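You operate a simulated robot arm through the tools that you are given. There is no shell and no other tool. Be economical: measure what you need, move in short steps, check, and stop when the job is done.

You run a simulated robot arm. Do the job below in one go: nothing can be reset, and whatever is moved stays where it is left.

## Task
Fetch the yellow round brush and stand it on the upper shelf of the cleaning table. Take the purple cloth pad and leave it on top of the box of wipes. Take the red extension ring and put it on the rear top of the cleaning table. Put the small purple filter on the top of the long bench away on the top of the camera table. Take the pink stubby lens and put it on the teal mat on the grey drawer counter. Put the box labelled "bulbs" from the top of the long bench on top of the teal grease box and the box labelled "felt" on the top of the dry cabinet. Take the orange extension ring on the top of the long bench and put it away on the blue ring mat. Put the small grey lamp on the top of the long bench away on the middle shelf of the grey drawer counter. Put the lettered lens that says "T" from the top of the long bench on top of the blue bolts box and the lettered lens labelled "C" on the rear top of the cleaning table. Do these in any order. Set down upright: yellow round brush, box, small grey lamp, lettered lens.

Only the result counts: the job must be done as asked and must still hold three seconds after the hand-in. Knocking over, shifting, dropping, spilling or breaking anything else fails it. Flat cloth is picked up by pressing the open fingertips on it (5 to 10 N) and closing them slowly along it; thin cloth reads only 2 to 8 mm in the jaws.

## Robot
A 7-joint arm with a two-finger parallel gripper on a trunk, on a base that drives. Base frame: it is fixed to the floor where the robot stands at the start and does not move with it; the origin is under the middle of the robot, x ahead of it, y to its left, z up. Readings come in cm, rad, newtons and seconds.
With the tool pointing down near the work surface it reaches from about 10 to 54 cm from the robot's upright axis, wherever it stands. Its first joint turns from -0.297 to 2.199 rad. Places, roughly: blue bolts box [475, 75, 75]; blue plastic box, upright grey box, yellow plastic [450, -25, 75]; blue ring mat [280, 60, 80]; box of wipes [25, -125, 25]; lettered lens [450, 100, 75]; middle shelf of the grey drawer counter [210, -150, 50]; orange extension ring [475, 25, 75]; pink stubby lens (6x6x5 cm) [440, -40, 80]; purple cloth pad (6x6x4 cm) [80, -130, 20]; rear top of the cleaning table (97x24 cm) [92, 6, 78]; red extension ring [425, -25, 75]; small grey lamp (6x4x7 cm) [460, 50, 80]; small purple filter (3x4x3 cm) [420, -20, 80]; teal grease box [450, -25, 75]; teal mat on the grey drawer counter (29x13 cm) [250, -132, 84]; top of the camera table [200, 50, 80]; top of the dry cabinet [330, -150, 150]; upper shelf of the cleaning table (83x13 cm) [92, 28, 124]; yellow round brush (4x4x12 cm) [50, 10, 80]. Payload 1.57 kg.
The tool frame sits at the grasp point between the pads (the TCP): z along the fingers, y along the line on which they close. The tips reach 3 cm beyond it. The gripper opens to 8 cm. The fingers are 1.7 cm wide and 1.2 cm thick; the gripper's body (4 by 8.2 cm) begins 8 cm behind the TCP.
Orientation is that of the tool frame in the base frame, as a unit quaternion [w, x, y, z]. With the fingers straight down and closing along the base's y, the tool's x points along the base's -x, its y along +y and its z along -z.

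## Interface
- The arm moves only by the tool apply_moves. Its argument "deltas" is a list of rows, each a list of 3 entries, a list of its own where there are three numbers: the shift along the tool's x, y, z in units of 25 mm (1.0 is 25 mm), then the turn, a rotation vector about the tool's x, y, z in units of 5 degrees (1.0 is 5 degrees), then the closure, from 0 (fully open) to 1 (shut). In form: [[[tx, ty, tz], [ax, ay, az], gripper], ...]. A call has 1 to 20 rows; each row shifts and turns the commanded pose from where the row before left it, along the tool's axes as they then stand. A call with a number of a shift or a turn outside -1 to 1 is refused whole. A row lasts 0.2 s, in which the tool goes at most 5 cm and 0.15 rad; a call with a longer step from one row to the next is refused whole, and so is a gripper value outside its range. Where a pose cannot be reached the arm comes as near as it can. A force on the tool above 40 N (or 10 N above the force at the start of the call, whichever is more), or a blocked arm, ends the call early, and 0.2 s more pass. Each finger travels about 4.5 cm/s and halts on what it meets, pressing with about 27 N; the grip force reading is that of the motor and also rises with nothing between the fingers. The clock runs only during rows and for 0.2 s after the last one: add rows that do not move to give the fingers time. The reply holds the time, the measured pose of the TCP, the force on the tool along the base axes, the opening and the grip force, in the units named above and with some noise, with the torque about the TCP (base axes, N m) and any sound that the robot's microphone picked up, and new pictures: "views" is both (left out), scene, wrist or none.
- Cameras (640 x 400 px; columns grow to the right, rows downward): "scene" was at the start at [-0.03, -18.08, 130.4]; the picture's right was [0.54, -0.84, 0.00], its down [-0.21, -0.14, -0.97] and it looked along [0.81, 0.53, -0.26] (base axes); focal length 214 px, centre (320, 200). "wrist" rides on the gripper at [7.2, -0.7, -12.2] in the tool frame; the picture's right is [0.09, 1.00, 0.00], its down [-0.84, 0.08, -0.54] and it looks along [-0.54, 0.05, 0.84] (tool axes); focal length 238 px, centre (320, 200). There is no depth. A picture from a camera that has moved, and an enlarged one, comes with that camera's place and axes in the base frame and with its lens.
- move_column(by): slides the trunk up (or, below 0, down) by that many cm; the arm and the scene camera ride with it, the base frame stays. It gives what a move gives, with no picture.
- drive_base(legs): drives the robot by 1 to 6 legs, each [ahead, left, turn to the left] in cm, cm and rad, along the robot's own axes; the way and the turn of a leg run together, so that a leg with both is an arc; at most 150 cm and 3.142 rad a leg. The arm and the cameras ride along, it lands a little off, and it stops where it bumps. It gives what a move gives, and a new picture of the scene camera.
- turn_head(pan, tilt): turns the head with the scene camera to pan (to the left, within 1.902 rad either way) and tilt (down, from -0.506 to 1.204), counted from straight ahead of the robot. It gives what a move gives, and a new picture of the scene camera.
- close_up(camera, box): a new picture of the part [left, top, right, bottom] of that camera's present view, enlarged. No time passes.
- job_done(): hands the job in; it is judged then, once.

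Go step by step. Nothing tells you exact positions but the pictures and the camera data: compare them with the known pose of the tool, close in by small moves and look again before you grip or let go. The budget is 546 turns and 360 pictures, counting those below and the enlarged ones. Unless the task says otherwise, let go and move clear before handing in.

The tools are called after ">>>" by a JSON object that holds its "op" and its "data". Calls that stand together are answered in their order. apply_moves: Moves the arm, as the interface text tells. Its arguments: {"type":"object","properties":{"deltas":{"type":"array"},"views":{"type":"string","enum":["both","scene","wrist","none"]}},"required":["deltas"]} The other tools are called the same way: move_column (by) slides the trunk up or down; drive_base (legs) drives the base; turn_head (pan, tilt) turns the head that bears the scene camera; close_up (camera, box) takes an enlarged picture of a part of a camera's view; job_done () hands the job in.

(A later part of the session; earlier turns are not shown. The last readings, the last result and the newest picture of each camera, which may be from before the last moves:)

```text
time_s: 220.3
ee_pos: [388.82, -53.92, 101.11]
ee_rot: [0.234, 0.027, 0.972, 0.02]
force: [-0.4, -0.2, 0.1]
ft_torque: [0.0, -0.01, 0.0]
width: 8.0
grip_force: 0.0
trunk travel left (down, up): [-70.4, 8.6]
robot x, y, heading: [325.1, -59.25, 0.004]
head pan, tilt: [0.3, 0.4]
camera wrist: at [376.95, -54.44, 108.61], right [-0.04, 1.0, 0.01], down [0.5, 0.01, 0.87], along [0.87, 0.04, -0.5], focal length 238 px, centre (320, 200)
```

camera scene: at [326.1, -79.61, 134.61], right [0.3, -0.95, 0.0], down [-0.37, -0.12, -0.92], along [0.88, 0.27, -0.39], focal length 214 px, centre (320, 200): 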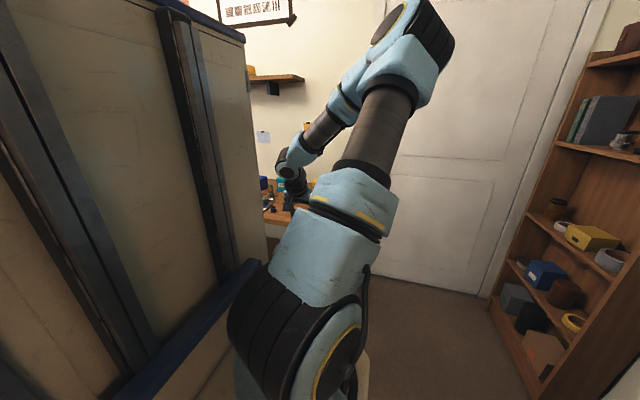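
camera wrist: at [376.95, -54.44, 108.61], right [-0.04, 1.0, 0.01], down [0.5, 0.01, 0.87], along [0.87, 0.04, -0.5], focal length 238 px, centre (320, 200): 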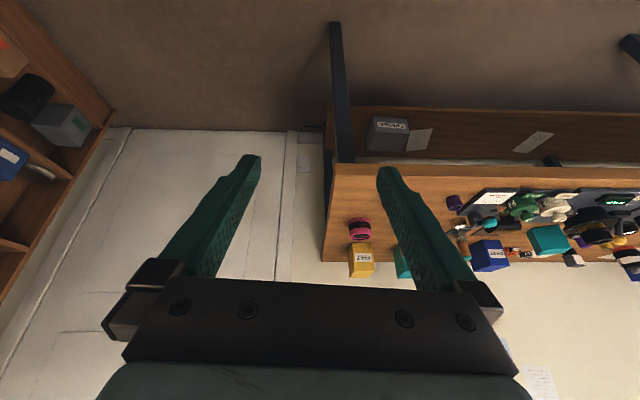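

I see the bench: front edge x≈420, right end y≈-49, with the pink lens and the FELT box near. I drive closer and survey along the bench.

>>> {"op": "move_column", "data": {"by": 8.5}}

>>> {"op": "drive_base", "data": {"legs": [[30, 0, 0], [0, 25, 0]]}}

>>> {"op": "apply_moves", "data": {"deltas": [[[0, 0, 0], [0, 0, 0], 0]], "views": "wrist"}}

```text
time_s: 221.5
ee_pos: [388.94, -53.84, 109.6]
ee_rot: [0.234, 0.027, 0.972, 0.02]
force: [-0.3, -0.1, -0.6]
ft_torque: [-0.05, 0.0, 0.0]
width: 8.0
grip_force: 0.0
trunk travel left (down, up): [-78.9, 0.1]
robot x, y, heading: [325.02, -59.21, 0.005]
head pan, tilt: [0.3, 0.4]
```

```text
time_s: 225.0
ee_pos: [419.03, -29.03, 109.52]
ee_rot: [0.234, 0.027, 0.972, 0.02]
force: [0.9, 0.0, 0.4]
ft_torque: [-0.04, 0.02, 0.01]
width: 7.97
grip_force: 0.0
trunk travel left (down, up): [-78.9, 0.1]
robot x, y, heading: [355.22, -34.28, 0.005]
head pan, tilt: [0.3, 0.4]
camera scene: at [356.25, -54.71, 143.1], right [0.3, -0.95, 0.0], down [-0.37, -0.12, -0.92], along [0.88, 0.27, -0.39], focal length 214 px, centre (320, 200)
```

scene: 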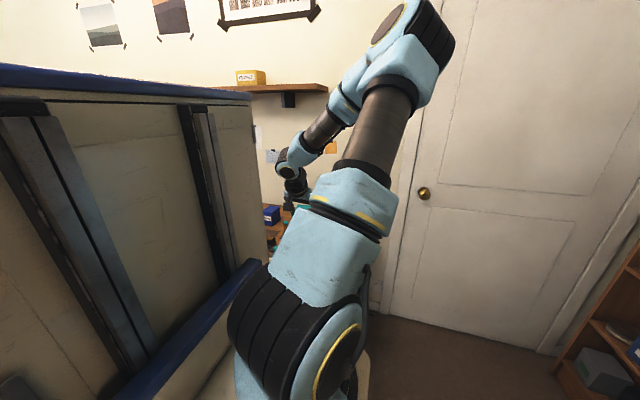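

```text
time_s: 225.4
ee_pos: [419.03, -28.97, 109.5]
ee_rot: [0.234, 0.027, 0.972, 0.02]
force: [-0.1, 0.1, -0.3]
ft_torque: [0.0, -0.02, 0.0]
width: 8.01
grip_force: 0.1
trunk travel left (down, up): [-78.9, 0.1]
robot x, y, heading: [355.42, -34.29, 0.007]
head pan, tilt: [0.3, 0.4]
camera wrist: at [407.09, -29.52, 117.1], right [-0.04, 1.0, 0.01], down [0.5, 0.01, 0.87], along [0.87, 0.04, -0.5], focal length 238 px, centre (320, 200)
```

wrist: 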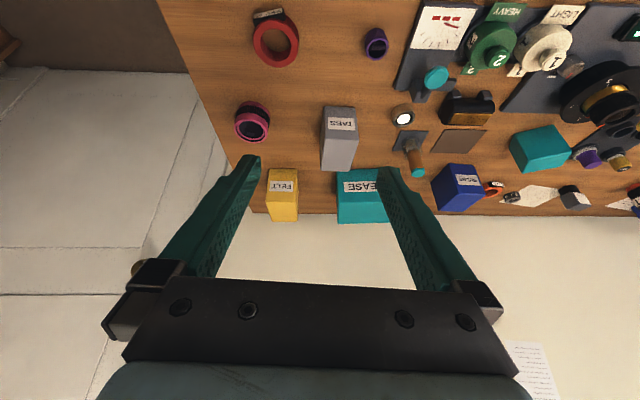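

>>> {"op": "close_up", "data": {"camera": "wrist", "box": [220, 0, 430, 130]}}

>>> {"op": "close_up", "data": {"camera": "wrist", "box": [380, 60, 640, 222]}}

```text
3.05 times, centred on (325, 65) of wrist
camera zoom: at [407.09, -29.52, 117.1], right [-0.04, 1.0, 0.01], down [0.5, 0.01, 0.87], along [0.87, 0.04, -0.5], focal length 726 px, centre (305, 611)
```

zoom: 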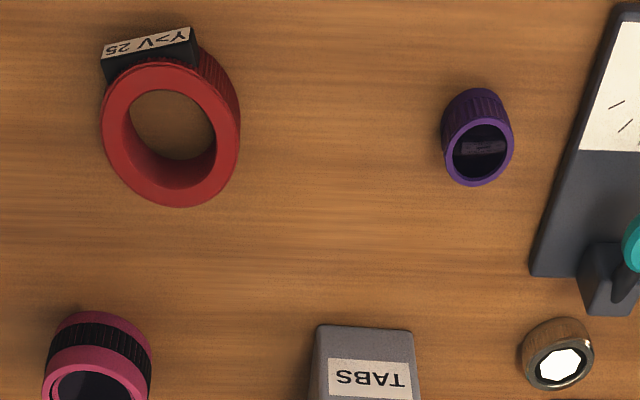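

```text
2.46 times, centred on (510, 141) of wrist
camera zoom: at [407.09, -29.52, 117.1], right [-0.04, 1.0, 0.01], down [0.5, 0.01, 0.87], along [0.87, 0.04, -0.5], focal length 587 px, centre (-148, 345)
```

zoom: 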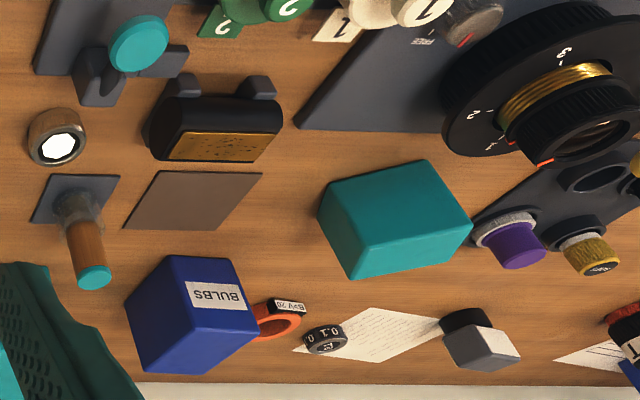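

Labels are readable: FELT (yellow), TABS (grey), GREASE (teal), BULBS (blue). I start with the local move BULBS → GREASE and drive closer for a better look.

>>> {"op": "drive_base", "data": {"legs": [[18, 22, 0]]}}

>>> {"op": "apply_moves", "data": {"deltas": [[[0, 0, 0], [0, 0, 0], 0]], "views": "wrist"}}

```text
time_s: 227.3
ee_pos: [436.98, -6.87, 109.58]
ee_rot: [0.234, 0.025, 0.972, 0.02]
force: [0.0, 0.0, -0.3]
ft_torque: [-0.01, -0.03, 0.01]
width: 8.0
grip_force: 0.0
trunk travel left (down, up): [-78.9, 0.1]
robot x, y, heading: [373.26, -12.16, 0.006]
head pan, tilt: [0.3, 0.4]
camera scene: at [374.2, -32.72, 143.1], right [0.3, -0.95, 0.0], down [-0.37, -0.12, -0.92], along [0.88, 0.28, -0.39], focal length 214 px, centre (320, 200)
```

scene: 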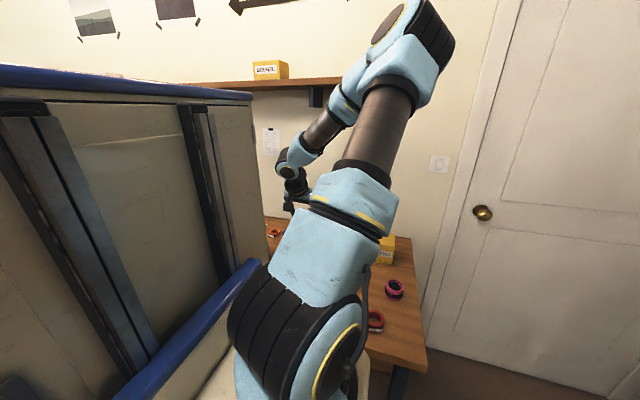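

```text
time_s: 227.7
ee_pos: [437.01, -6.94, 109.64]
ee_rot: [0.234, 0.026, 0.972, 0.02]
force: [-0.6, 0.3, 0.2]
ft_torque: [-0.03, -0.01, 0.02]
width: 8.0
grip_force: 0.1
trunk travel left (down, up): [-78.9, 0.1]
robot x, y, heading: [373.05, -12.52, 0.006]
head pan, tilt: [0.3, 0.4]
camera wrist: at [425.0, -7.44, 117.1], right [-0.04, 1.0, 0.01], down [0.5, 0.01, 0.87], along [0.87, 0.04, -0.5], focal length 238 px, centre (320, 200)
```

wrist: 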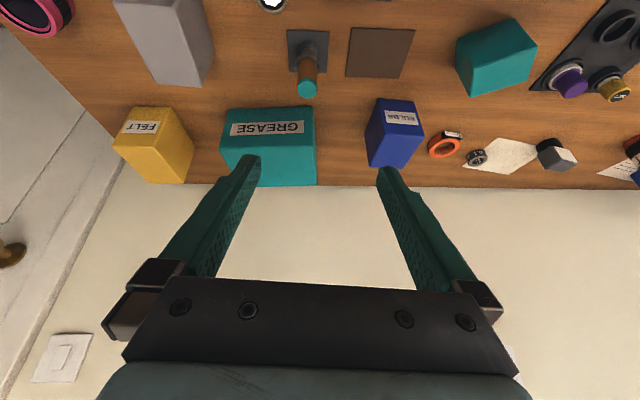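

>>> {"op": "close_up", "data": {"camera": "wrist", "box": [340, 80, 470, 180]}}

>>> {"op": "close_up", "data": {"camera": "wrist", "box": [200, 90, 340, 200]}}

```text
4.00 times, centred on (405, 130) of wrist
camera zoom: at [425.0, -7.44, 117.1], right [-0.04, 1.0, 0.01], down [0.5, 0.01, 0.87], along [0.87, 0.04, -0.5], focal length 953 px, centre (-20, 480)
```

zoom: 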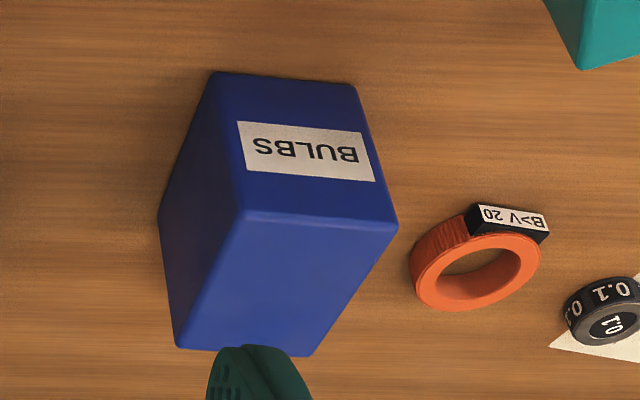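

```text
3.64 times, centred on (270, 145) of wrist
camera zoom: at [425.0, -7.44, 117.1], right [-0.04, 1.0, 0.01], down [0.5, 0.01, 0.87], along [0.87, 0.04, -0.5], focal length 867 px, centre (502, 400)
```

zoom: 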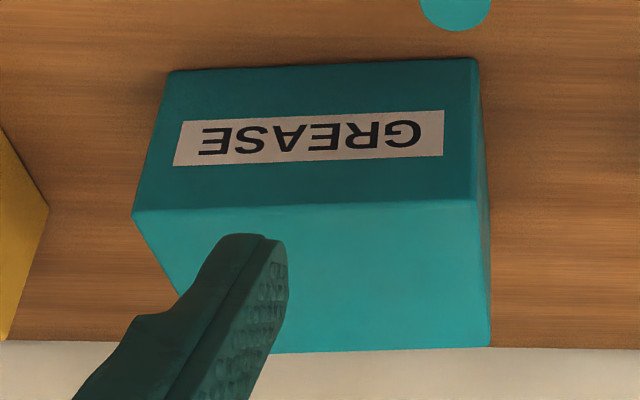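

BULBS box is about 6.8 × 9 × 8.7 cm centred near (457.6, 7.8); GREASE top spans y -23…-7 at z≈89. I drive 8 cm ahead and hover over BULBS.

>>> {"op": "drive_base", "data": {"legs": [[8, 0, 0]]}}

>>> {"op": "apply_moves", "data": {"deltas": [[[-0.18, 0.72, 0.9], [0.083, 0, 0], 0], [[-0.18, 0.72, 0.9], [0.083, 0, 0], 0], [[-0.18, 0.72, 0.9], [0.083, 0, 0], 0], [[-0.18, 0.72, 0.9], [0.083, 0, 0], 0], [[-0.18, 0.72, 0.9], [0.083, 0, 0], 0], [[-0.18, 0.72, 0.9], [0.083, 0, 0], 0], [[-0.18, 0.72, 0.9], [0.083, 0, 0], 0], [[-0.18, 0.72, 0.7], [0.083, 0, 0], 0], [[0, 0, 0], [0, 0, 0], 0]], "views": "wrist"}}

```text
time_s: 228.8
ee_pos: [442.36, -6.8, 109.5]
ee_rot: [0.234, 0.026, 0.972, 0.021]
force: [-0.6, 0.4, 0.9]
ft_torque: [-0.01, -0.01, 0.0]
width: 7.98
grip_force: 0.1
trunk travel left (down, up): [-78.9, 0.1]
robot x, y, heading: [378.85, -12.4, 0.008]
head pan, tilt: [0.3, 0.4]
stopped in leg 1: the robot was blocked; the commanded pose is now the measured one
camera scene: at [379.57, -32.71, 143.11], right [0.3, -0.95, 0.0], down [-0.37, -0.12, -0.92], along [0.88, 0.28, -0.39], focal length 214 px, centre (320, 200)
```

scene: 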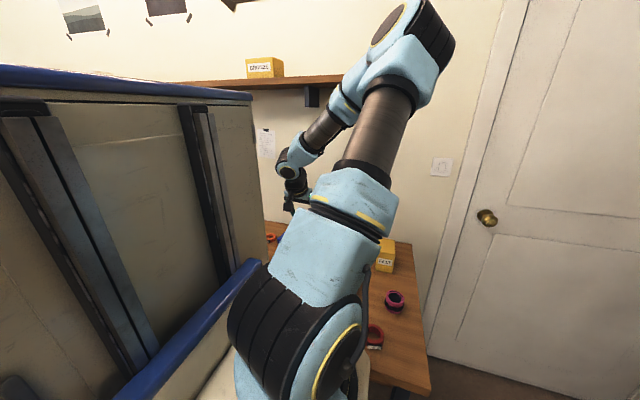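

```text
time_s: 230.8
ee_pos: [454.43, 7.33, 96.07]
ee_rot: [0.233, 0.034, 0.972, -0.008]
force: [-0.5, 0.1, 0.1]
ft_torque: [0.02, 0.0, -0.02]
width: 7.98
grip_force: 0.1
trunk travel left (down, up): [-78.9, 0.1]
robot x, y, heading: [378.24, -12.33, 0.004]
head pan, tilt: [0.3, 0.4]
camera wrist: at [442.41, 7.54, 103.55], right [-0.01, 1.0, -0.04], down [0.5, 0.04, 0.86], along [0.86, -0.01, -0.5], focal length 238 px, centre (320, 200)
```

wrist: 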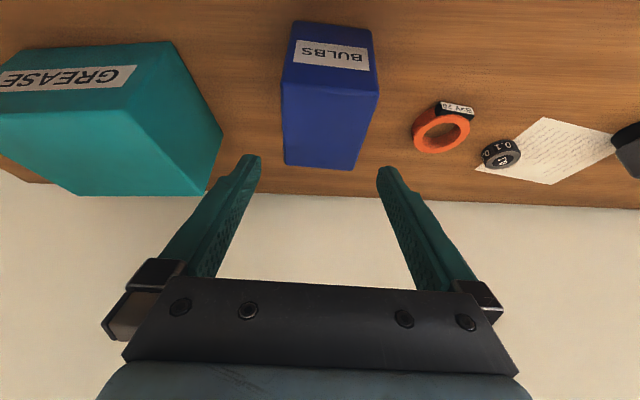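

BULBS centre (457.6, 7.6), aligned within a degree or so. I descend around it.

>>> {"op": "apply_moves", "data": {"deltas": [[[0.176, 0.042, 0.904], [0, 0, 0], 0], [[0.176, 0.042, 0.904], [0, 0, 0], 0], [[0, 0, 0], [0, 0, 0], 0]], "views": "wrist"}}

```text
time_s: 231.6
ee_pos: [455.65, 7.4, 91.47]
ee_rot: [0.234, 0.034, 0.972, -0.009]
force: [0.7, 0.0, 0.9]
ft_torque: [-0.02, -0.04, 0.02]
width: 7.99
grip_force: 0.1
trunk travel left (down, up): [-78.9, 0.1]
robot x, y, heading: [378.41, -12.43, 0.003]
head pan, tilt: [0.3, 0.4]
camera wrist: at [443.68, 7.64, 99.17], right [-0.01, 1.0, -0.04], down [0.5, 0.04, 0.86], along [0.86, -0.01, -0.5], focal length 238 px, centre (320, 200)
```

wrist: 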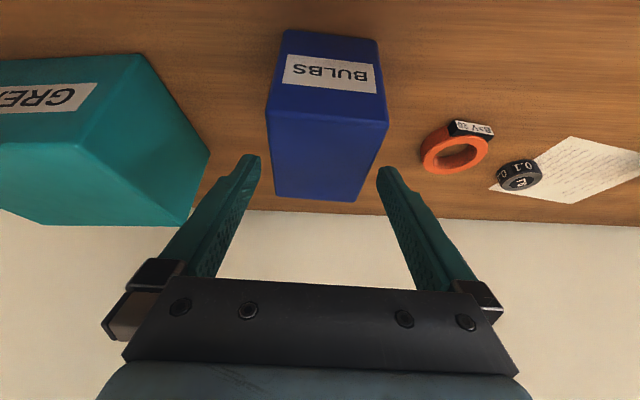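

>>> {"op": "apply_moves", "data": {"deltas": [[[0.176, 0.07, 0.904], [0, 0, 0], 0], [[0.176, 0.042, 0.904], [0, 0, 0], 0], [[0.1, 0.03, 0.6], [0, 0, 0], 0], [[0, 0, 0], [0, 0, 0], 0]], "views": "wrist"}}

```text
time_s: 232.6
ee_pos: [457.48, 7.76, 85.72]
ee_rot: [0.233, 0.033, 0.972, -0.007]
force: [0.0, 0.3, 0.9]
ft_torque: [-0.02, 0.02, -0.01]
width: 7.97
grip_force: 0.0
trunk travel left (down, up): [-78.9, 0.1]
robot x, y, heading: [378.35, -12.16, 0.004]
head pan, tilt: [0.3, 0.4]
camera wrist: at [445.44, 7.96, 93.31], right [-0.01, 1.0, -0.04], down [0.5, 0.04, 0.86], along [0.86, -0.01, -0.5], focal length 238 px, centre (320, 200)
```

wrist: 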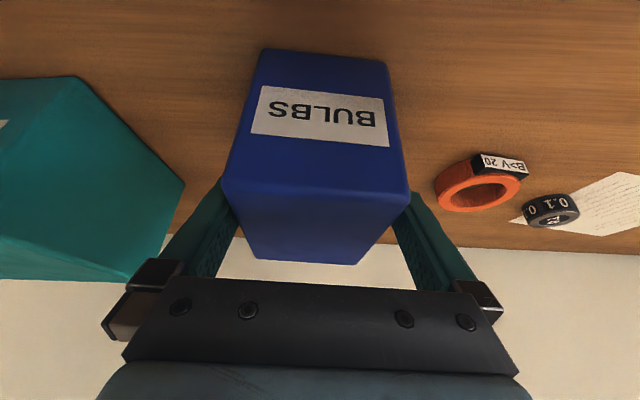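

Fingers straddle the box with no contact. I close on it.

>>> {"op": "apply_moves", "data": {"deltas": [[[0, 0, 0], [0, 0, 0], 0.1], [[0, 0, 0], [0, 0, 0], 0.2], [[0, 0, 0], [0, 0, 0], 0.4], [[0, 0, 0], [0, 0, 0], 0.5], [[0, 0, 0], [0, 0, 0], 0.5]], "views": "none"}}

>>> {"op": "apply_moves", "data": {"deltas": [[[-0.45, 0, -0.89], [0, 0, 0], 0.6], [[-0.45, 0, -0.89], [0, 0, 0], 0.6], [[-0.45, 0, -0.89], [0, 0, 0], 0.6], [[-0.45, 0, -0.89], [0, 0, 0], 0.6], [[-0.45, 0, -0.89], [0, 0, 0], 0.6], [[-0.45, 0, -0.89], [0, 0, 0], 0.6], [[0, 0, 0], [0, 0, 0], 0.6]], "views": "wrist"}}

```text
time_s: 233.8
ee_pos: [457.46, 7.69, 85.73]
ee_rot: [0.234, 0.033, 0.972, -0.007]
force: [0.7, -0.3, 0.5]
ft_torque: [-0.06, -0.13, -0.02]
width: 6.95
grip_force: 27.5
trunk travel left (down, up): [-78.9, 0.1]
robot x, y, heading: [378.47, -11.89, 0.01]
head pan, tilt: [0.3, 0.4]
```

```text
time_s: 235.4
ee_pos: [457.36, 7.66, 100.55]
ee_rot: [0.233, 0.033, 0.972, -0.008]
force: [-0.1, 0.4, -2.6]
ft_torque: [0.01, -0.01, 0.0]
width: 6.97
grip_force: 26.8
trunk travel left (down, up): [-78.9, 0.1]
robot x, y, heading: [378.41, -12.73, 0.002]
head pan, tilt: [0.3, 0.4]
camera wrist: at [445.39, 7.9, 108.13], right [-0.01, 1.0, -0.04], down [0.5, 0.04, 0.86], along [0.86, -0.01, -0.5], focal length 238 px, centre (320, 200)
```

wrist: 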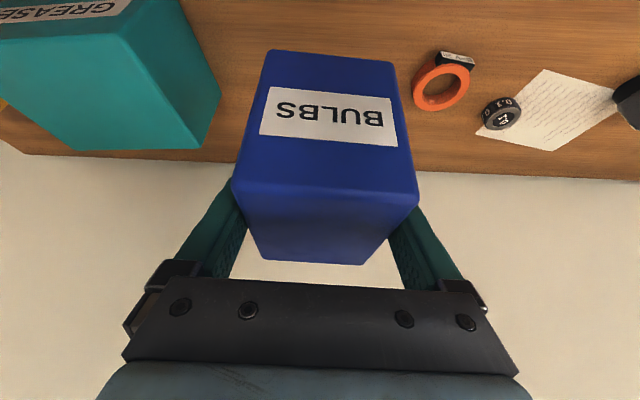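

Held. I carry it over the GREASE box, well above.

>>> {"op": "apply_moves", "data": {"deltas": [[[-0.184, -0.896, 0.093], [0, 0, 0], 0.6], [[-0.184, -0.896, 0.093], [0, 0, 0], 0.6], [[-0.184, -0.896, 0.093], [0, 0, 0], 0.6], [[-0.184, -0.896, 0.093], [0, 0, 0], 0.6], [[-0.184, -0.896, 0.093], [0, 0, 0], 0.6], [[-0.184, -0.896, 0.093], [0, 0, 0], 0.6], [[-0.184, -0.896, 0.093], [0, 0, 0], 0.6], [[-0.184, -0.896, 0.093], [0, 0, 0], 0.6], [[-0.184, -0.896, 0.093], [0, 0, 0], 0.6], [[-0.184, -0.896, 0.093], [0, 0, 0], 0.6], [[0, 0, 0], [0, 0, 0], 0.6]], "views": "both"}}

```text
time_s: 237.8
ee_pos: [460.86, -14.97, 100.66]
ee_rot: [0.233, 0.033, 0.972, -0.008]
force: [0.3, 0.5, -3.4]
ft_torque: [0.02, -0.05, 0.03]
width: 6.99
grip_force: 27.1
trunk travel left (down, up): [-78.9, 0.1]
robot x, y, heading: [378.32, -12.35, 0.007]
head pan, tilt: [0.3, 0.4]
camera scene: at [379.6, -32.71, 143.1], right [0.3, -0.95, 0.0], down [-0.37, -0.12, -0.92], along [0.88, 0.28, -0.39], focal length 214 px, centre (320, 200)
camera wrist: at [448.91, -14.8, 108.31], right [-0.01, 1.0, -0.04], down [0.5, 0.04, 0.86], along [0.86, -0.01, -0.5], focal length 238 px, centre (320, 200)
```

scene: 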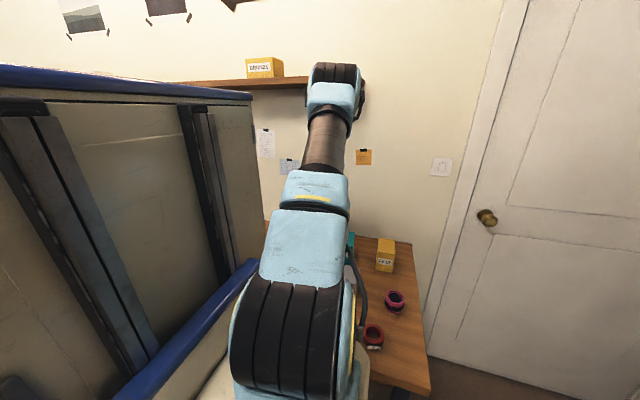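
wrist: 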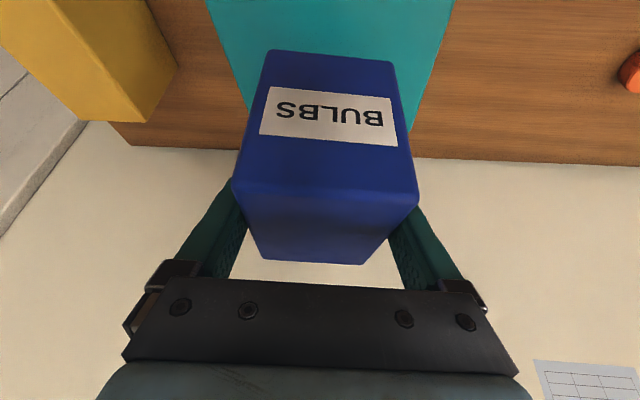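

Well centred over GREASE. Lowering.

>>> {"op": "apply_moves", "data": {"deltas": [[[0.36, 0, 0.71], [0, 0, 0], 0.6], [[0.36, 0, 0.71], [0, 0, 0], 0.6], [[0, 0, 0], [0, 0, 0], 0.6]], "views": "none"}}

>>> {"op": "apply_moves", "data": {"deltas": [[[0.09, 0, 0.17], [0, 0, 0], 0.6], [[0, 0, 0], [0, 0, 0], 0.6]], "views": "none"}}

```text
time_s: 238.6
ee_pos: [460.93, -14.87, 96.62]
ee_rot: [0.233, 0.034, 0.972, -0.008]
force: [0.0, 0.0, -2.6]
ft_torque: [-0.02, 0.0, 0.0]
width: 6.99
grip_force: 26.7
trunk travel left (down, up): [-78.9, 0.1]
robot x, y, heading: [378.73, -12.49, 0.005]
head pan, tilt: [0.3, 0.4]
```

```text
time_s: 239.2
ee_pos: [460.95, -14.85, 96.18]
ee_rot: [0.233, 0.032, 0.972, -0.008]
force: [0.2, -0.7, -1.6]
ft_torque: [0.0, -0.04, 0.0]
width: 6.99
grip_force: 27.2
trunk travel left (down, up): [-78.9, 0.1]
robot x, y, heading: [378.35, -12.11, 0.005]
head pan, tilt: [0.3, 0.4]
```

>>> {"op": "apply_moves", "data": {"deltas": [[[0.07, 0, 0.14], [0, 0, 0], 0.6], [[0, 0, 0], [0, 0, 0], 0.6]], "views": "none"}}

>>> {"op": "apply_moves", "data": {"deltas": [[[0.05, 0, 0.1], [0, 0, 0], 0.6], [[0, 0, 0], [0, 0, 0], 0.6]], "views": "wrist"}}

```text
time_s: 239.8
ee_pos: [460.94, -15.02, 95.78]
ee_rot: [0.234, 0.033, 0.972, -0.008]
force: [0.0, -0.3, -2.7]
ft_torque: [0.0, -0.02, 0.0]
width: 7.0
grip_force: 26.5
trunk travel left (down, up): [-78.9, 0.1]
robot x, y, heading: [378.48, -12.56, 0.009]
head pan, tilt: [0.3, 0.4]
```

```text
time_s: 240.4
ee_pos: [460.87, -14.94, 95.62]
ee_rot: [0.234, 0.034, 0.972, -0.008]
force: [-3.1, -1.6, 15.7]
ft_torque: [-0.09, 0.73, 0.07]
width: 7.01
grip_force: 27.0
trunk travel left (down, up): [-78.9, 0.1]
robot x, y, heading: [378.5, -12.33, 0.012]
head pan, tilt: [0.3, 0.4]
camera wrist: at [448.96, -14.81, 103.28], right [-0.01, 1.0, -0.04], down [0.5, 0.04, 0.86], along [0.87, -0.01, -0.5], focal length 238 px, centre (320, 200)
```

wrist: 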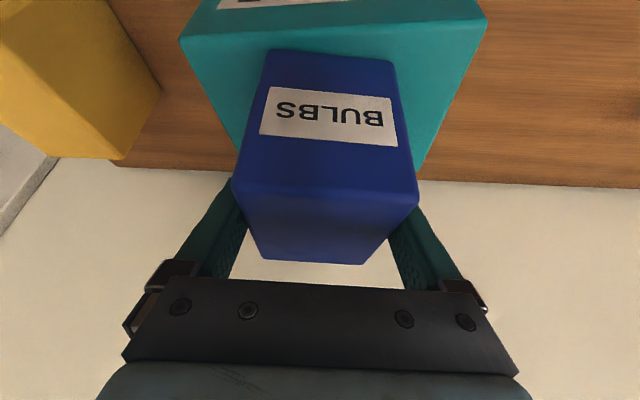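

Contact as predicted (z 95.6). I ease off and open.

>>> {"op": "apply_moves", "data": {"deltas": [[[-0.02, 0, -0.03], [0, 0, 0], 0.5], [[0, 0, 0], [0, 0, 0], 0.12], [[0, 0, 0], [0, 0, 0], 0.06], [[0, 0, 0], [0, 0, 0], 0.0], [[0, 0, 0], [0, 0, 0], 0.0]], "views": "none"}}

>>> {"op": "apply_moves", "data": {"deltas": [[[-0.05, 0, -0.4], [0, 0, 0], 0], [[-0.1, 0, -0.8], [0, 0, 0], 0], [[-0.45, 0, -0.89], [0, 0, 0], 0], [[-0.45, 0, -0.89], [0, 0, 0], 0], [[-0.45, 0, -0.89], [0, 0, 0], 0], [[-0.45, 0, -0.89], [0, 0, 0], 0], [[0, 0, 0], [0, 0, 0], 0]], "views": "wrist"}}

```text
time_s: 241.6
ee_pos: [460.86, -15.07, 95.51]
ee_rot: [0.232, 0.033, 0.972, -0.007]
force: [0.2, -0.1, 0.0]
ft_torque: [-0.01, -0.02, 0.02]
width: 7.98
grip_force: 0.1
trunk travel left (down, up): [-78.9, 0.1]
robot x, y, heading: [378.75, -12.06, 0.004]
head pan, tilt: [0.3, 0.4]
```

```text
time_s: 243.2
ee_pos: [459.89, -14.83, 108.37]
ee_rot: [0.234, 0.033, 0.972, -0.008]
force: [0.2, 0.5, 0.0]
ft_torque: [0.03, -0.01, -0.02]
width: 8.04
grip_force: 0.0
trunk travel left (down, up): [-78.9, 0.1]
robot x, y, heading: [378.66, -12.04, 0.007]
head pan, tilt: [0.3, 0.4]
camera wrist: at [447.89, -14.73, 115.98], right [-0.01, 1.0, -0.04], down [0.5, 0.04, 0.86], along [0.86, -0.01, -0.5], focal length 238 px, centre (320, 200)
```

wrist: 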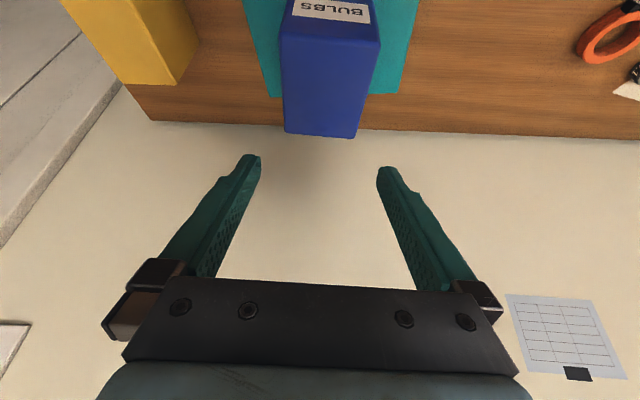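

BULBS sits on GREASE. Now I move left along the bench to survey the lenses, lamp and bolts box.

>>> {"op": "drive_base", "data": {"legs": [[-6, 0, 0], [0, 35, 0]]}}

>>> {"op": "apply_moves", "data": {"deltas": [[[0.8, 0, -0.5], [0, 0, 0], 0], [[0.8, 0, -0.5], [0, 0, 0], 0], [[0.8, 0, -0.5], [0, 0, 0], 0], [[0.8, 0, -0.5], [0, 0, 0], 0], [[0, 0, 0], [0, 0, 0], 0]], "views": "wrist"}}

```text
time_s: 246.0
ee_pos: [453.74, 19.53, 108.38]
ee_rot: [0.233, 0.036, 0.972, -0.008]
force: [-0.1, -0.4, 0.1]
ft_torque: [0.0, 0.03, 0.01]
width: 8.0
grip_force: 0.1
trunk travel left (down, up): [-78.9, 0.1]
robot x, y, heading: [372.51, 22.42, -0.002]
head pan, tilt: [0.3, 0.4]
camera scene: at [373.33, 2.2, 143.1], right [0.3, -0.95, 0.0], down [-0.37, -0.12, -0.92], along [0.88, 0.27, -0.39], focal length 214 px, centre (320, 200)
```

scene: 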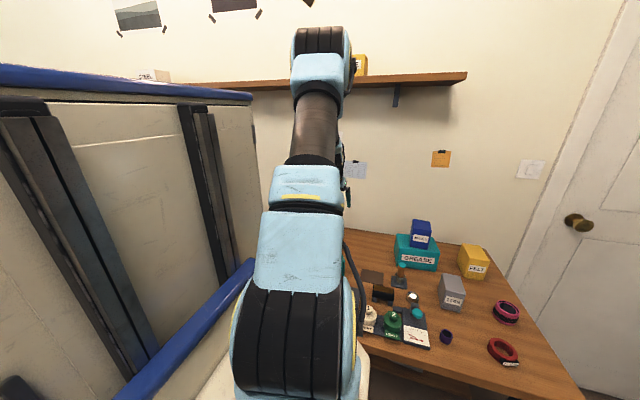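

```text
time_s: 247.2
ee_pos: [444.43, 20.29, 109.16]
ee_rot: [0.233, 0.035, 0.972, -0.008]
force: [-0.2, 0.7, 0.2]
ft_torque: [0.01, 0.01, -0.01]
width: 7.99
grip_force: 0.1
trunk travel left (down, up): [-78.9, 0.1]
robot x, y, heading: [372.5, 22.42, 0.005]
head pan, tilt: [0.3, 0.4]
camera wrist: at [432.33, 20.56, 116.8], right [-0.01, 1.0, -0.04], down [0.5, 0.04, 0.86], along [0.86, -0.01, -0.5], focal length 238 px, centre (320, 200)
```

wrist: 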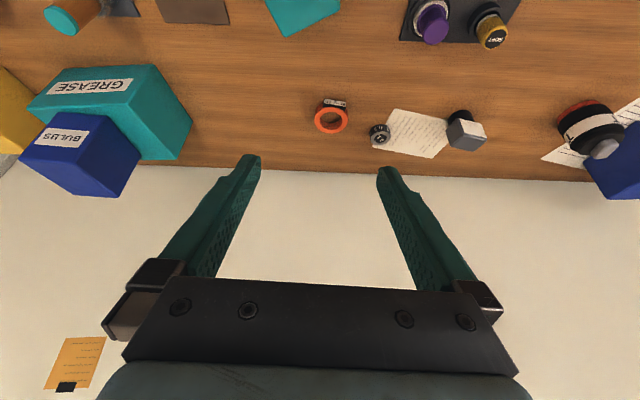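

>>> {"op": "drive_base", "data": {"legs": [[0, 45, 0]]}}

>>> {"op": "apply_moves", "data": {"deltas": [[[0.8, 0, -0.5], [0, 0, 0], 0], [[0.8, 0, -0.5], [0, 0, 0], 0], [[0.8, 0, -0.5], [0, 0, 0], 0], [[0, 0, 0], [0, 0, 0], 0]], "views": "wrist"}}

```text
time_s: 249.9
ee_pos: [444.34, 65.51, 109.17]
ee_rot: [0.233, 0.036, 0.972, -0.009]
force: [0.0, 0.9, -0.8]
ft_torque: [0.03, 0.01, 0.0]
width: 7.98
grip_force: 0.0
trunk travel left (down, up): [-78.9, 0.1]
robot x, y, heading: [372.18, 67.92, 0.002]
head pan, tilt: [0.3, 0.4]
camera scene: at [373.3, 47.33, 143.1], right [0.3, -0.95, 0.0], down [-0.37, -0.12, -0.92], along [0.88, 0.27, -0.39], focal length 214 px, centre (320, 200)
```

scene: 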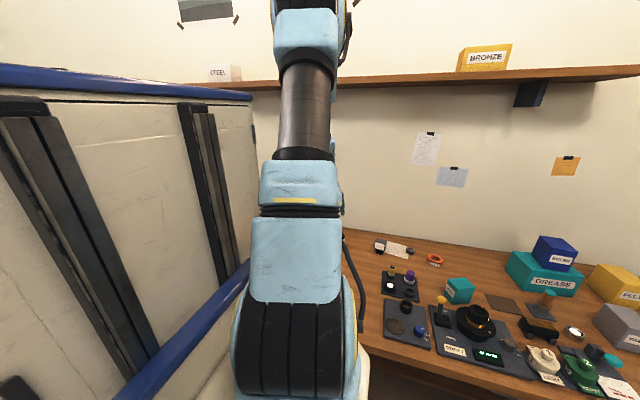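

```text
time_s: 250.9
ee_pos: [437.29, 66.02, 109.78]
ee_rot: [0.234, 0.036, 0.972, -0.009]
force: [-0.3, 0.7, -0.7]
ft_torque: [-0.02, -0.01, -0.01]
width: 7.99
grip_force: 0.0
trunk travel left (down, up): [-78.9, 0.1]
robot x, y, heading: [372.23, 67.72, 0.0]
head pan, tilt: [0.3, 0.4]
camera wrist: at [425.28, 66.22, 117.43], right [-0.01, 1.0, -0.04], down [0.5, 0.04, 0.86], along [0.86, -0.01, -0.5], focal length 238 px, centre (320, 200)
```

wrist: 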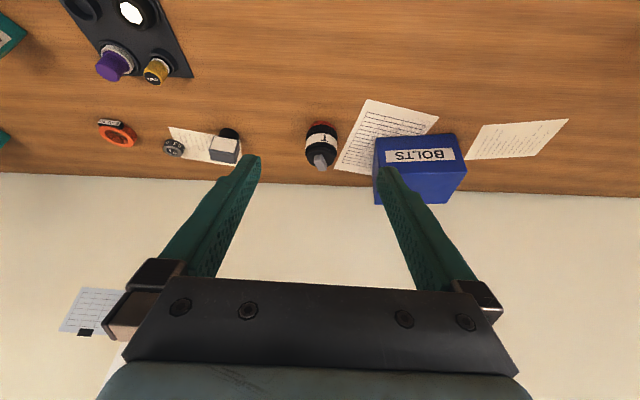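

>>> {"op": "close_up", "data": {"camera": "wrist", "box": [150, 90, 350, 215]}}

>>> {"op": "close_up", "data": {"camera": "wrist", "box": [280, 90, 480, 215]}}

```text
3.20 times, centred on (250, 152) of wrist
camera zoom: at [425.28, 66.22, 117.43], right [-0.01, 1.0, -0.04], down [0.5, 0.04, 0.86], along [0.86, -0.01, -0.5], focal length 763 px, centre (544, 352)
```

zoom: 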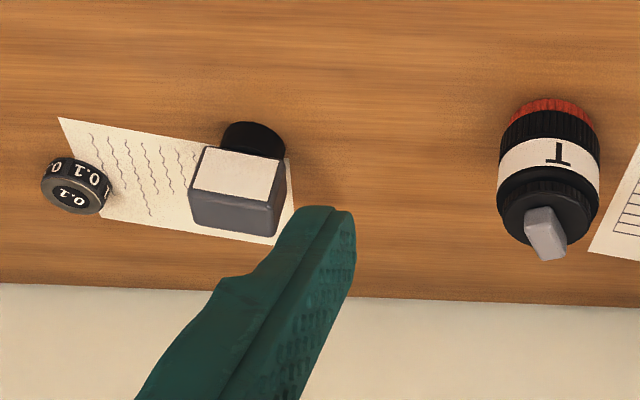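

```text
3.20 times, centred on (380, 152) of wrist
camera zoom: at [425.28, 66.22, 117.43], right [-0.01, 1.0, -0.04], down [0.5, 0.04, 0.86], along [0.86, -0.01, -0.5], focal length 763 px, centre (128, 352)
```

zoom: 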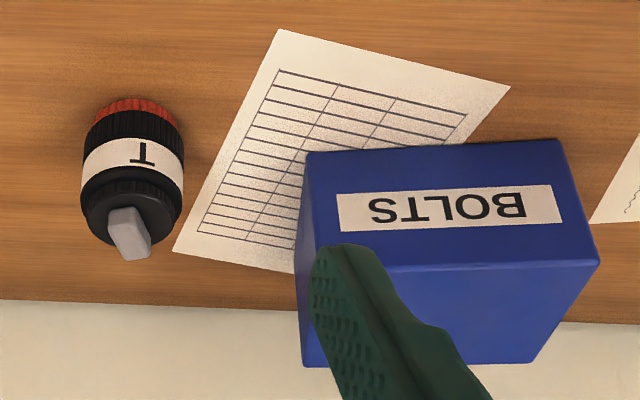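

T lens stands at about (462, 65); BOLTS box top centre ≈ (467.7, 85.8, 89.5). I move in over the T lens with more tilt.

>>> {"op": "drive_base", "data": {"legs": [[4, 2, 0]]}}

>>> {"op": "apply_moves", "data": {"deltas": [[[-0.22, -0.13, 0.95], [0, -0.45, 0], 0], [[-0.22, -0.13, 0.95], [0, -0.45, 0], 0], [[-0.22, -0.13, 0.95], [0, -0.45, 0], 0], [[-0.22, -0.13, 0.95], [0, -0.45, 0], 0], [[-0.22, -0.13, 0.95], [0, -0.45, 0], 0], [[-0.22, -0.13, 0.95], [0, -0.45, 0], 0], [[-0.22, -0.13, 0.95], [0, -0.45, 0], 0], [[-0.22, -0.13, 0.95], [0, -0.45, 0], 0], [[0, 0, 0], [0, 0, 0], 0]], "views": "wrist"}}

```text
time_s: 251.8
ee_pos: [441.44, 68.0, 109.84]
ee_rot: [0.233, 0.036, 0.972, -0.008]
force: [-0.1, -0.4, -0.3]
ft_torque: [-0.02, 0.03, 0.01]
width: 7.98
grip_force: 0.0
trunk travel left (down, up): [-78.9, 0.1]
robot x, y, heading: [376.7, 69.97, 0.001]
head pan, tilt: [0.3, 0.4]
camera scene: at [377.33, 49.34, 143.1], right [0.3, -0.96, 0.0], down [-0.37, -0.12, -0.92], along [0.88, 0.27, -0.39], focal length 214 px, centre (320, 200)
```

scene: 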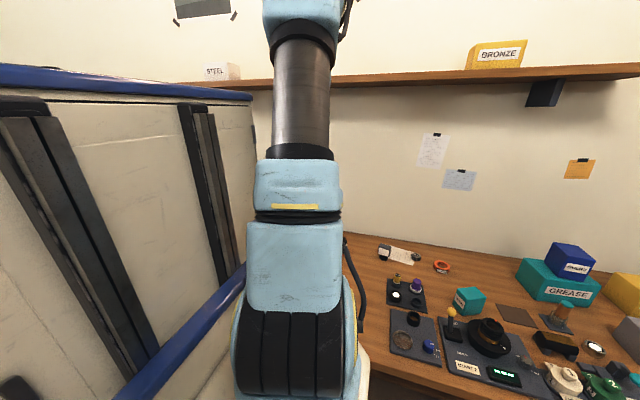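

```text
time_s: 253.8
ee_pos: [455.57, 64.29, 96.74]
ee_rot: [0.383, 0.033, 0.923, -0.013]
force: [-0.6, -1.0, 0.0]
ft_torque: [0.0, -0.03, 0.02]
width: 7.98
grip_force: 0.0
trunk travel left (down, up): [-78.9, 0.1]
robot x, y, heading: [376.35, 69.98, 0.003]
head pan, tilt: [0.3, 0.4]
camera wrist: at [441.8, 64.66, 100.32], right [0.01, 1.0, -0.07], down [0.21, 0.06, 0.98], along [0.98, -0.02, -0.21], focal length 238 px, centre (320, 200)
```

wrist: 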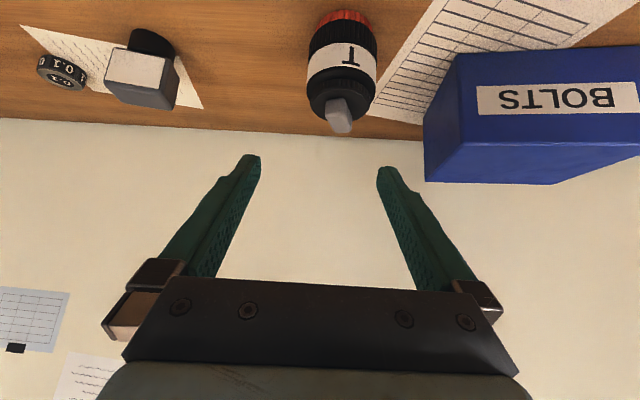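

Lens T: body about 6.2 cm wide, centre (462.3, 65.4). I line up and slide in along the tool axis.

>>> {"op": "apply_moves", "data": {"deltas": [[[0.8, 0.31, 0], [0, 0, 0], 0], [[0.8, 0.31, 0], [0, 0, 0], 0], [[0, 0, 0.88], [0, 0, 0], 0], [[0, 0, 0.88], [0, 0, 0], 0], [[0, 0, 0.88], [0, 0, 0], 0], [[0, 0, 0], [0, 0, 0], 0]], "views": "wrist"}}

```text
time_s: 255.2
ee_pos: [457.5, 65.74, 89.23]
ee_rot: [0.382, 0.034, 0.923, -0.014]
force: [0.7, -0.7, 0.0]
ft_torque: [0.01, -0.02, 0.02]
width: 8.01
grip_force: 0.0
trunk travel left (down, up): [-78.9, 0.1]
robot x, y, heading: [376.22, 69.54, -0.004]
head pan, tilt: [0.3, 0.4]
camera wrist: at [443.78, 66.11, 92.84], right [0.01, 1.0, -0.06], down [0.21, 0.06, 0.97], along [0.98, -0.02, -0.21], focal length 238 px, centre (320, 200)
```

wrist: 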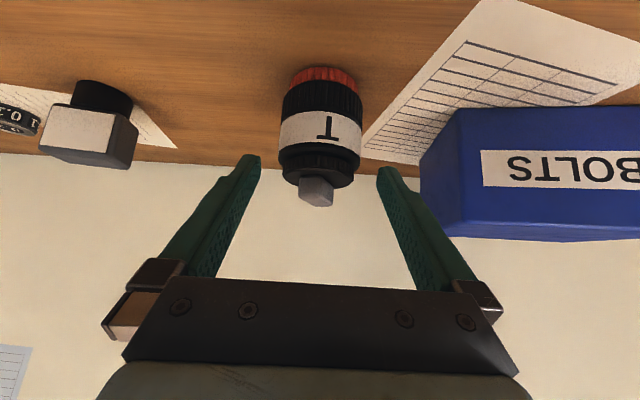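

>>> {"op": "apply_moves", "data": {"deltas": [[[0, 0, 0.88], [0, 0, 0], 0], [[0, 0, 0.88], [0, 0, 0], 0], [[0, 0, 0.88], [0, 0, 0], 0], [[0, 0, 0], [0, 0, 0], 0]], "views": "wrist"}}

```text
time_s: 256.2
ee_pos: [462.11, 65.44, 84.7]
ee_rot: [0.382, 0.034, 0.923, -0.014]
force: [0.7, 0.1, -0.4]
ft_torque: [-0.01, 0.0, -0.02]
width: 7.97
grip_force: 0.1
trunk travel left (down, up): [-78.9, 0.1]
robot x, y, heading: [376.56, 69.71, 0.0]
head pan, tilt: [0.3, 0.4]
camera wrist: at [448.44, 65.76, 88.16], right [0.01, 1.0, -0.07], down [0.21, 0.06, 0.97], along [0.98, -0.02, -0.21], focal length 238 px, centre (320, 200)
```

wrist: 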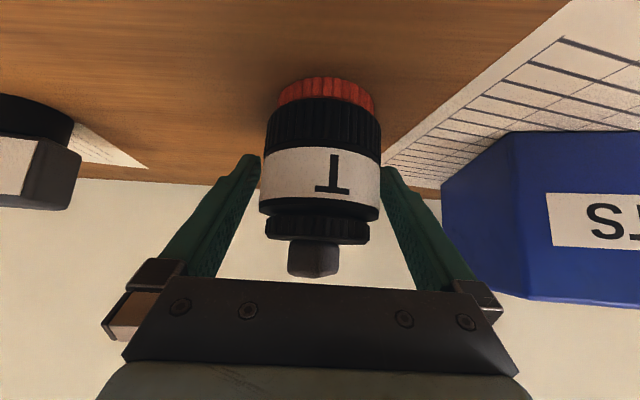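

Lens is between the pads. Close gently.

>>> {"op": "apply_moves", "data": {"deltas": [[[0, 0, 0], [0, 0, 0], 0.1], [[0, 0, 0], [0, 0, 0], 0.2], [[0, 0, 0], [0, 0, 0], 0.35], [[0, 0, 0], [0, 0, 0], 0.5], [[0, 0, 0], [0, 0, 0], 0.5], [[0, 0, 0], [0, 0, 0], 0.5]], "views": "wrist"}}

```text
time_s: 257.6
ee_pos: [462.1, 65.47, 84.56]
ee_rot: [0.383, 0.034, 0.923, -0.014]
force: [-0.3, 0.1, 0.6]
ft_torque: [0.0, 0.01, 0.02]
width: 6.43
grip_force: 26.7
trunk travel left (down, up): [-78.9, 0.1]
robot x, y, heading: [376.17, 69.46, -0.002]
head pan, tilt: [0.3, 0.4]
camera wrist: at [448.43, 65.76, 88.18], right [0.01, 1.0, -0.06], down [0.21, 0.06, 0.97], along [0.98, -0.02, -0.21], focal length 238 px, centre (320, 200)
```

wrist: 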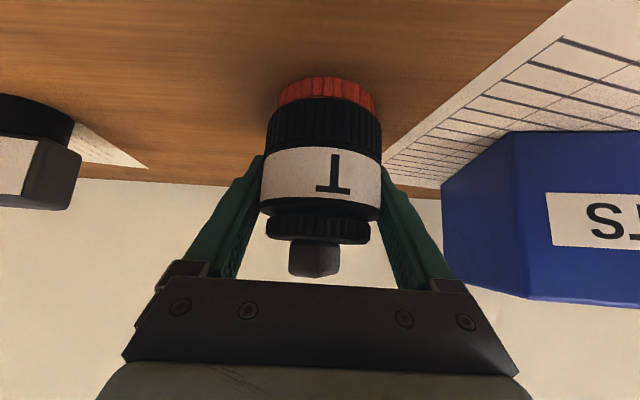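

>>> {"op": "apply_moves", "data": {"deltas": [[[-0.66, 0, -0.66], [0, 0, 0], 0.6], [[-0.66, 0, -0.66], [0, 0, 0], 0.6], [[-0.66, 0, -0.66], [0, 0, 0], 0.6], [[-0.66, 0, -0.66], [0, 0, 0], 0.6], [[-0.66, 0, -0.66], [0, 0, 0], 0.6], [[-0.66, 0, -0.66], [0, 0, 0], 0.6], [[0, 0, 0], [0, 0, 0], 0.6]], "views": "none"}}

>>> {"op": "apply_moves", "data": {"deltas": [[[-0.1, 0.95, 0.2], [0, 0, 0], 0.6], [[-0.1, 0.95, 0.2], [0, 0, 0], 0.6], [[-0.1, 0.95, 0.2], [0, 0, 0], 0.6], [[-0.1, 0.95, 0.2], [0, 0, 0], 0.6], [[-0.1, 0.95, 0.2], [0, 0, 0], 0.6], [[-0.1, 0.95, 0.2], [0, 0, 0], 0.6], [[-0.1, 0.95, 0.2], [0, 0, 0], 0.6], [[-0.1, 0.95, 0.2], [0, 0, 0], 0.6], [[-0.1, 0.7, 0.1], [0, 0, 0], 0.6], [[0, 0, 0], [0, 0, 0], 0.6]], "views": "wrist"}}

```text
time_s: 259.2
ee_pos: [462.1, 65.5, 98.69]
ee_rot: [0.382, 0.034, 0.924, -0.014]
force: [0.1, 0.1, -6.5]
ft_torque: [0.03, -0.05, 0.01]
width: 6.43
grip_force: 26.9
trunk travel left (down, up): [-78.9, 0.1]
robot x, y, heading: [376.18, 69.67, 0.001]
head pan, tilt: [0.3, 0.4]
```

```text
time_s: 261.4
ee_pos: [468.37, 85.8, 97.13]
ee_rot: [0.383, 0.034, 0.923, -0.014]
force: [0.0, -0.2, -4.7]
ft_torque: [0.01, -0.08, 0.03]
width: 6.44
grip_force: 26.5
trunk travel left (down, up): [-78.9, 0.1]
robot x, y, heading: [375.97, 69.61, -0.001]
head pan, tilt: [0.3, 0.4]
camera wrist: at [454.57, 86.18, 100.69], right [0.01, 1.0, -0.07], down [0.21, 0.06, 0.97], along [0.98, -0.02, -0.21], focal length 238 px, centre (320, 200)
```

wrist: 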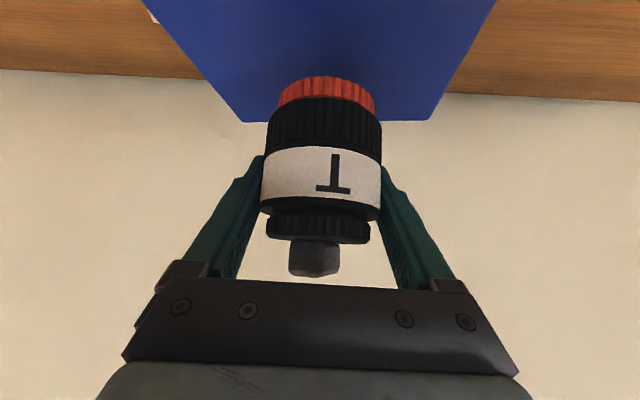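

Centred over BOLTS. Lowering.

>>> {"op": "apply_moves", "data": {"deltas": [[[0.28, 0, 0.28], [0, 0, 0], 0.6], [[0.2, 0, 0.2], [0, 0, 0], 0.6], [[0, 0, 0], [0, 0, 0], 0.6]], "views": "none"}}

>>> {"op": "apply_moves", "data": {"deltas": [[[0.12, 0, 0.12], [0, 0, 0], 0.6], [[0, 0, 0], [0, 0, 0], 0.6]], "views": "none"}}

```text
time_s: 262.2
ee_pos: [468.24, 85.9, 95.51]
ee_rot: [0.382, 0.034, 0.924, -0.014]
force: [-0.4, 0.2, -5.5]
ft_torque: [-0.01, -0.08, 0.01]
width: 6.41
grip_force: 26.9
trunk travel left (down, up): [-78.9, 0.1]
robot x, y, heading: [376.63, 69.9, 0.001]
head pan, tilt: [0.3, 0.4]
```

```text
time_s: 262.9
ee_pos: [468.13, 85.84, 94.97]
ee_rot: [0.383, 0.033, 0.923, -0.014]
force: [-0.5, -0.6, -5.4]
ft_torque: [0.0, -0.09, 0.01]
width: 6.43
grip_force: 26.6
trunk travel left (down, up): [-78.9, 0.1]
robot x, y, heading: [376.33, 69.97, -0.002]
head pan, tilt: [0.3, 0.4]
```

>>> {"op": "apply_moves", "data": {"deltas": [[[0.07, 0, 0.07], [0, 0, 0], 0.6], [[0, 0, 0], [0, 0, 0], 0.6]], "views": "none"}}

>>> {"op": "apply_moves", "data": {"deltas": [[[0.06, 0, 0.06], [0, 0, 0], 0.6], [[0, 0, 0], [0, 0, 0], 0.6]], "views": "none"}}

```text
time_s: 263.4
ee_pos: [468.19, 85.96, 94.73]
ee_rot: [0.383, 0.033, 0.923, -0.014]
force: [0.2, -0.1, -5.8]
ft_torque: [0.0, -0.07, 0.02]
width: 6.4
grip_force: 26.9
trunk travel left (down, up): [-78.9, 0.1]
robot x, y, heading: [376.24, 70.0, -0.004]
head pan, tilt: [0.3, 0.4]
```

```text
time_s: 264.1
ee_pos: [468.36, 85.81, 94.71]
ee_rot: [0.383, 0.034, 0.923, -0.014]
force: [0.4, -0.4, -2.1]
ft_torque: [0.0, -0.01, -0.02]
width: 6.42
grip_force: 27.2
trunk travel left (down, up): [-78.9, 0.1]
robot x, y, heading: [376.31, 69.57, 0.0]
head pan, tilt: [0.3, 0.4]
```

>>> {"op": "apply_moves", "data": {"deltas": [[[0.04, 0, 0.04], [0, 0, 0], 0.6], [[0, 0, 0], [0, 0, 0], 0.6], [[0, 0, 0], [0, 0, 0], 0.2], [[0, 0, 0], [0, 0, 0], 0.1], [[0, 0, 0], [0, 0, 0], 0], [[0, 0, 0], [0, 0, 0], 0]], "views": "wrist"}}

```text
time_s: 265.4
ee_pos: [468.26, 85.88, 94.5]
ee_rot: [0.383, 0.034, 0.923, -0.014]
force: [0.7, 0.1, -0.3]
ft_torque: [0.0, 0.0, -0.01]
width: 8.02
grip_force: 0.0
trunk travel left (down, up): [-78.9, 0.1]
robot x, y, heading: [376.72, 70.03, -0.002]
head pan, tilt: [0.3, 0.4]
camera wrist: at [454.51, 86.24, 98.0], right [0.01, 1.0, -0.06], down [0.21, 0.06, 0.97], along [0.98, -0.02, -0.21], focal length 238 px, centre (320, 200)
```

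wrist: 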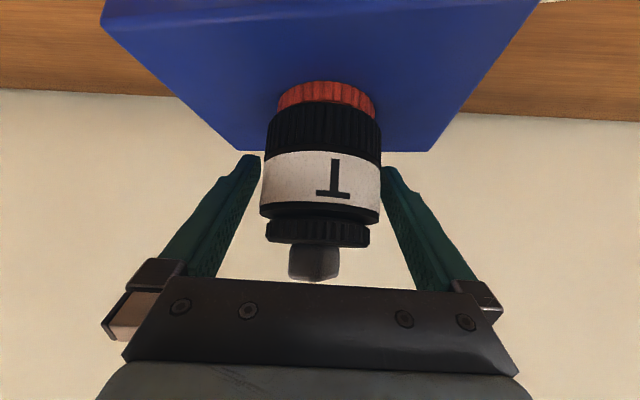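

T is standing on BOLTS. I withdraw along the tool axis and look further left for the C lens.

>>> {"op": "apply_moves", "data": {"deltas": [[[0, 0, -0.5], [0, 0, 0], 0], [[0, 0, -1], [0, 0, 0], 0], [[0, 0, -1], [0, 0, 0], 0], [[0, 0, -1], [0, 0, 0], 0], [[0, 0, -1], [0, 0, 0], 0], [[0, 0, -1], [0, 0, 0], 0], [[0, 0, -1], [0, 0, 0], 0], [[0, 0, 0], [0, 0, 0], 0]], "views": "wrist"}}

```text
time_s: 267.2
ee_pos: [456.68, 86.7, 105.78]
ee_rot: [0.382, 0.034, 0.923, -0.014]
force: [0.6, 0.6, -0.7]
ft_torque: [0.0, 0.01, 0.03]
width: 7.99
grip_force: 0.0
trunk travel left (down, up): [-78.9, 0.1]
robot x, y, heading: [376.07, 70.0, 0.004]
head pan, tilt: [0.3, 0.4]
camera wrist: at [443.01, 86.99, 109.43], right [0.01, 1.0, -0.06], down [0.21, 0.06, 0.97], along [0.98, -0.02, -0.21], focal length 238 px, centre (320, 200)
```

wrist: 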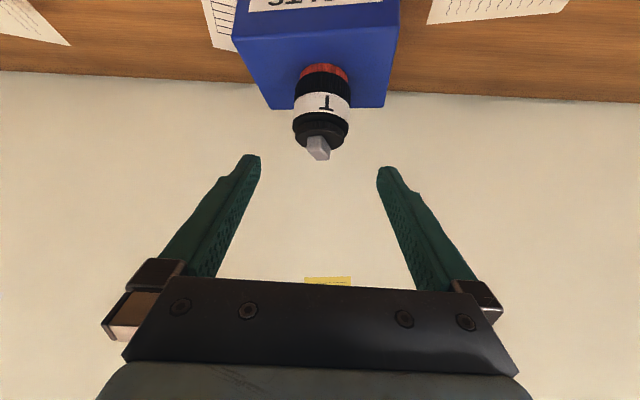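

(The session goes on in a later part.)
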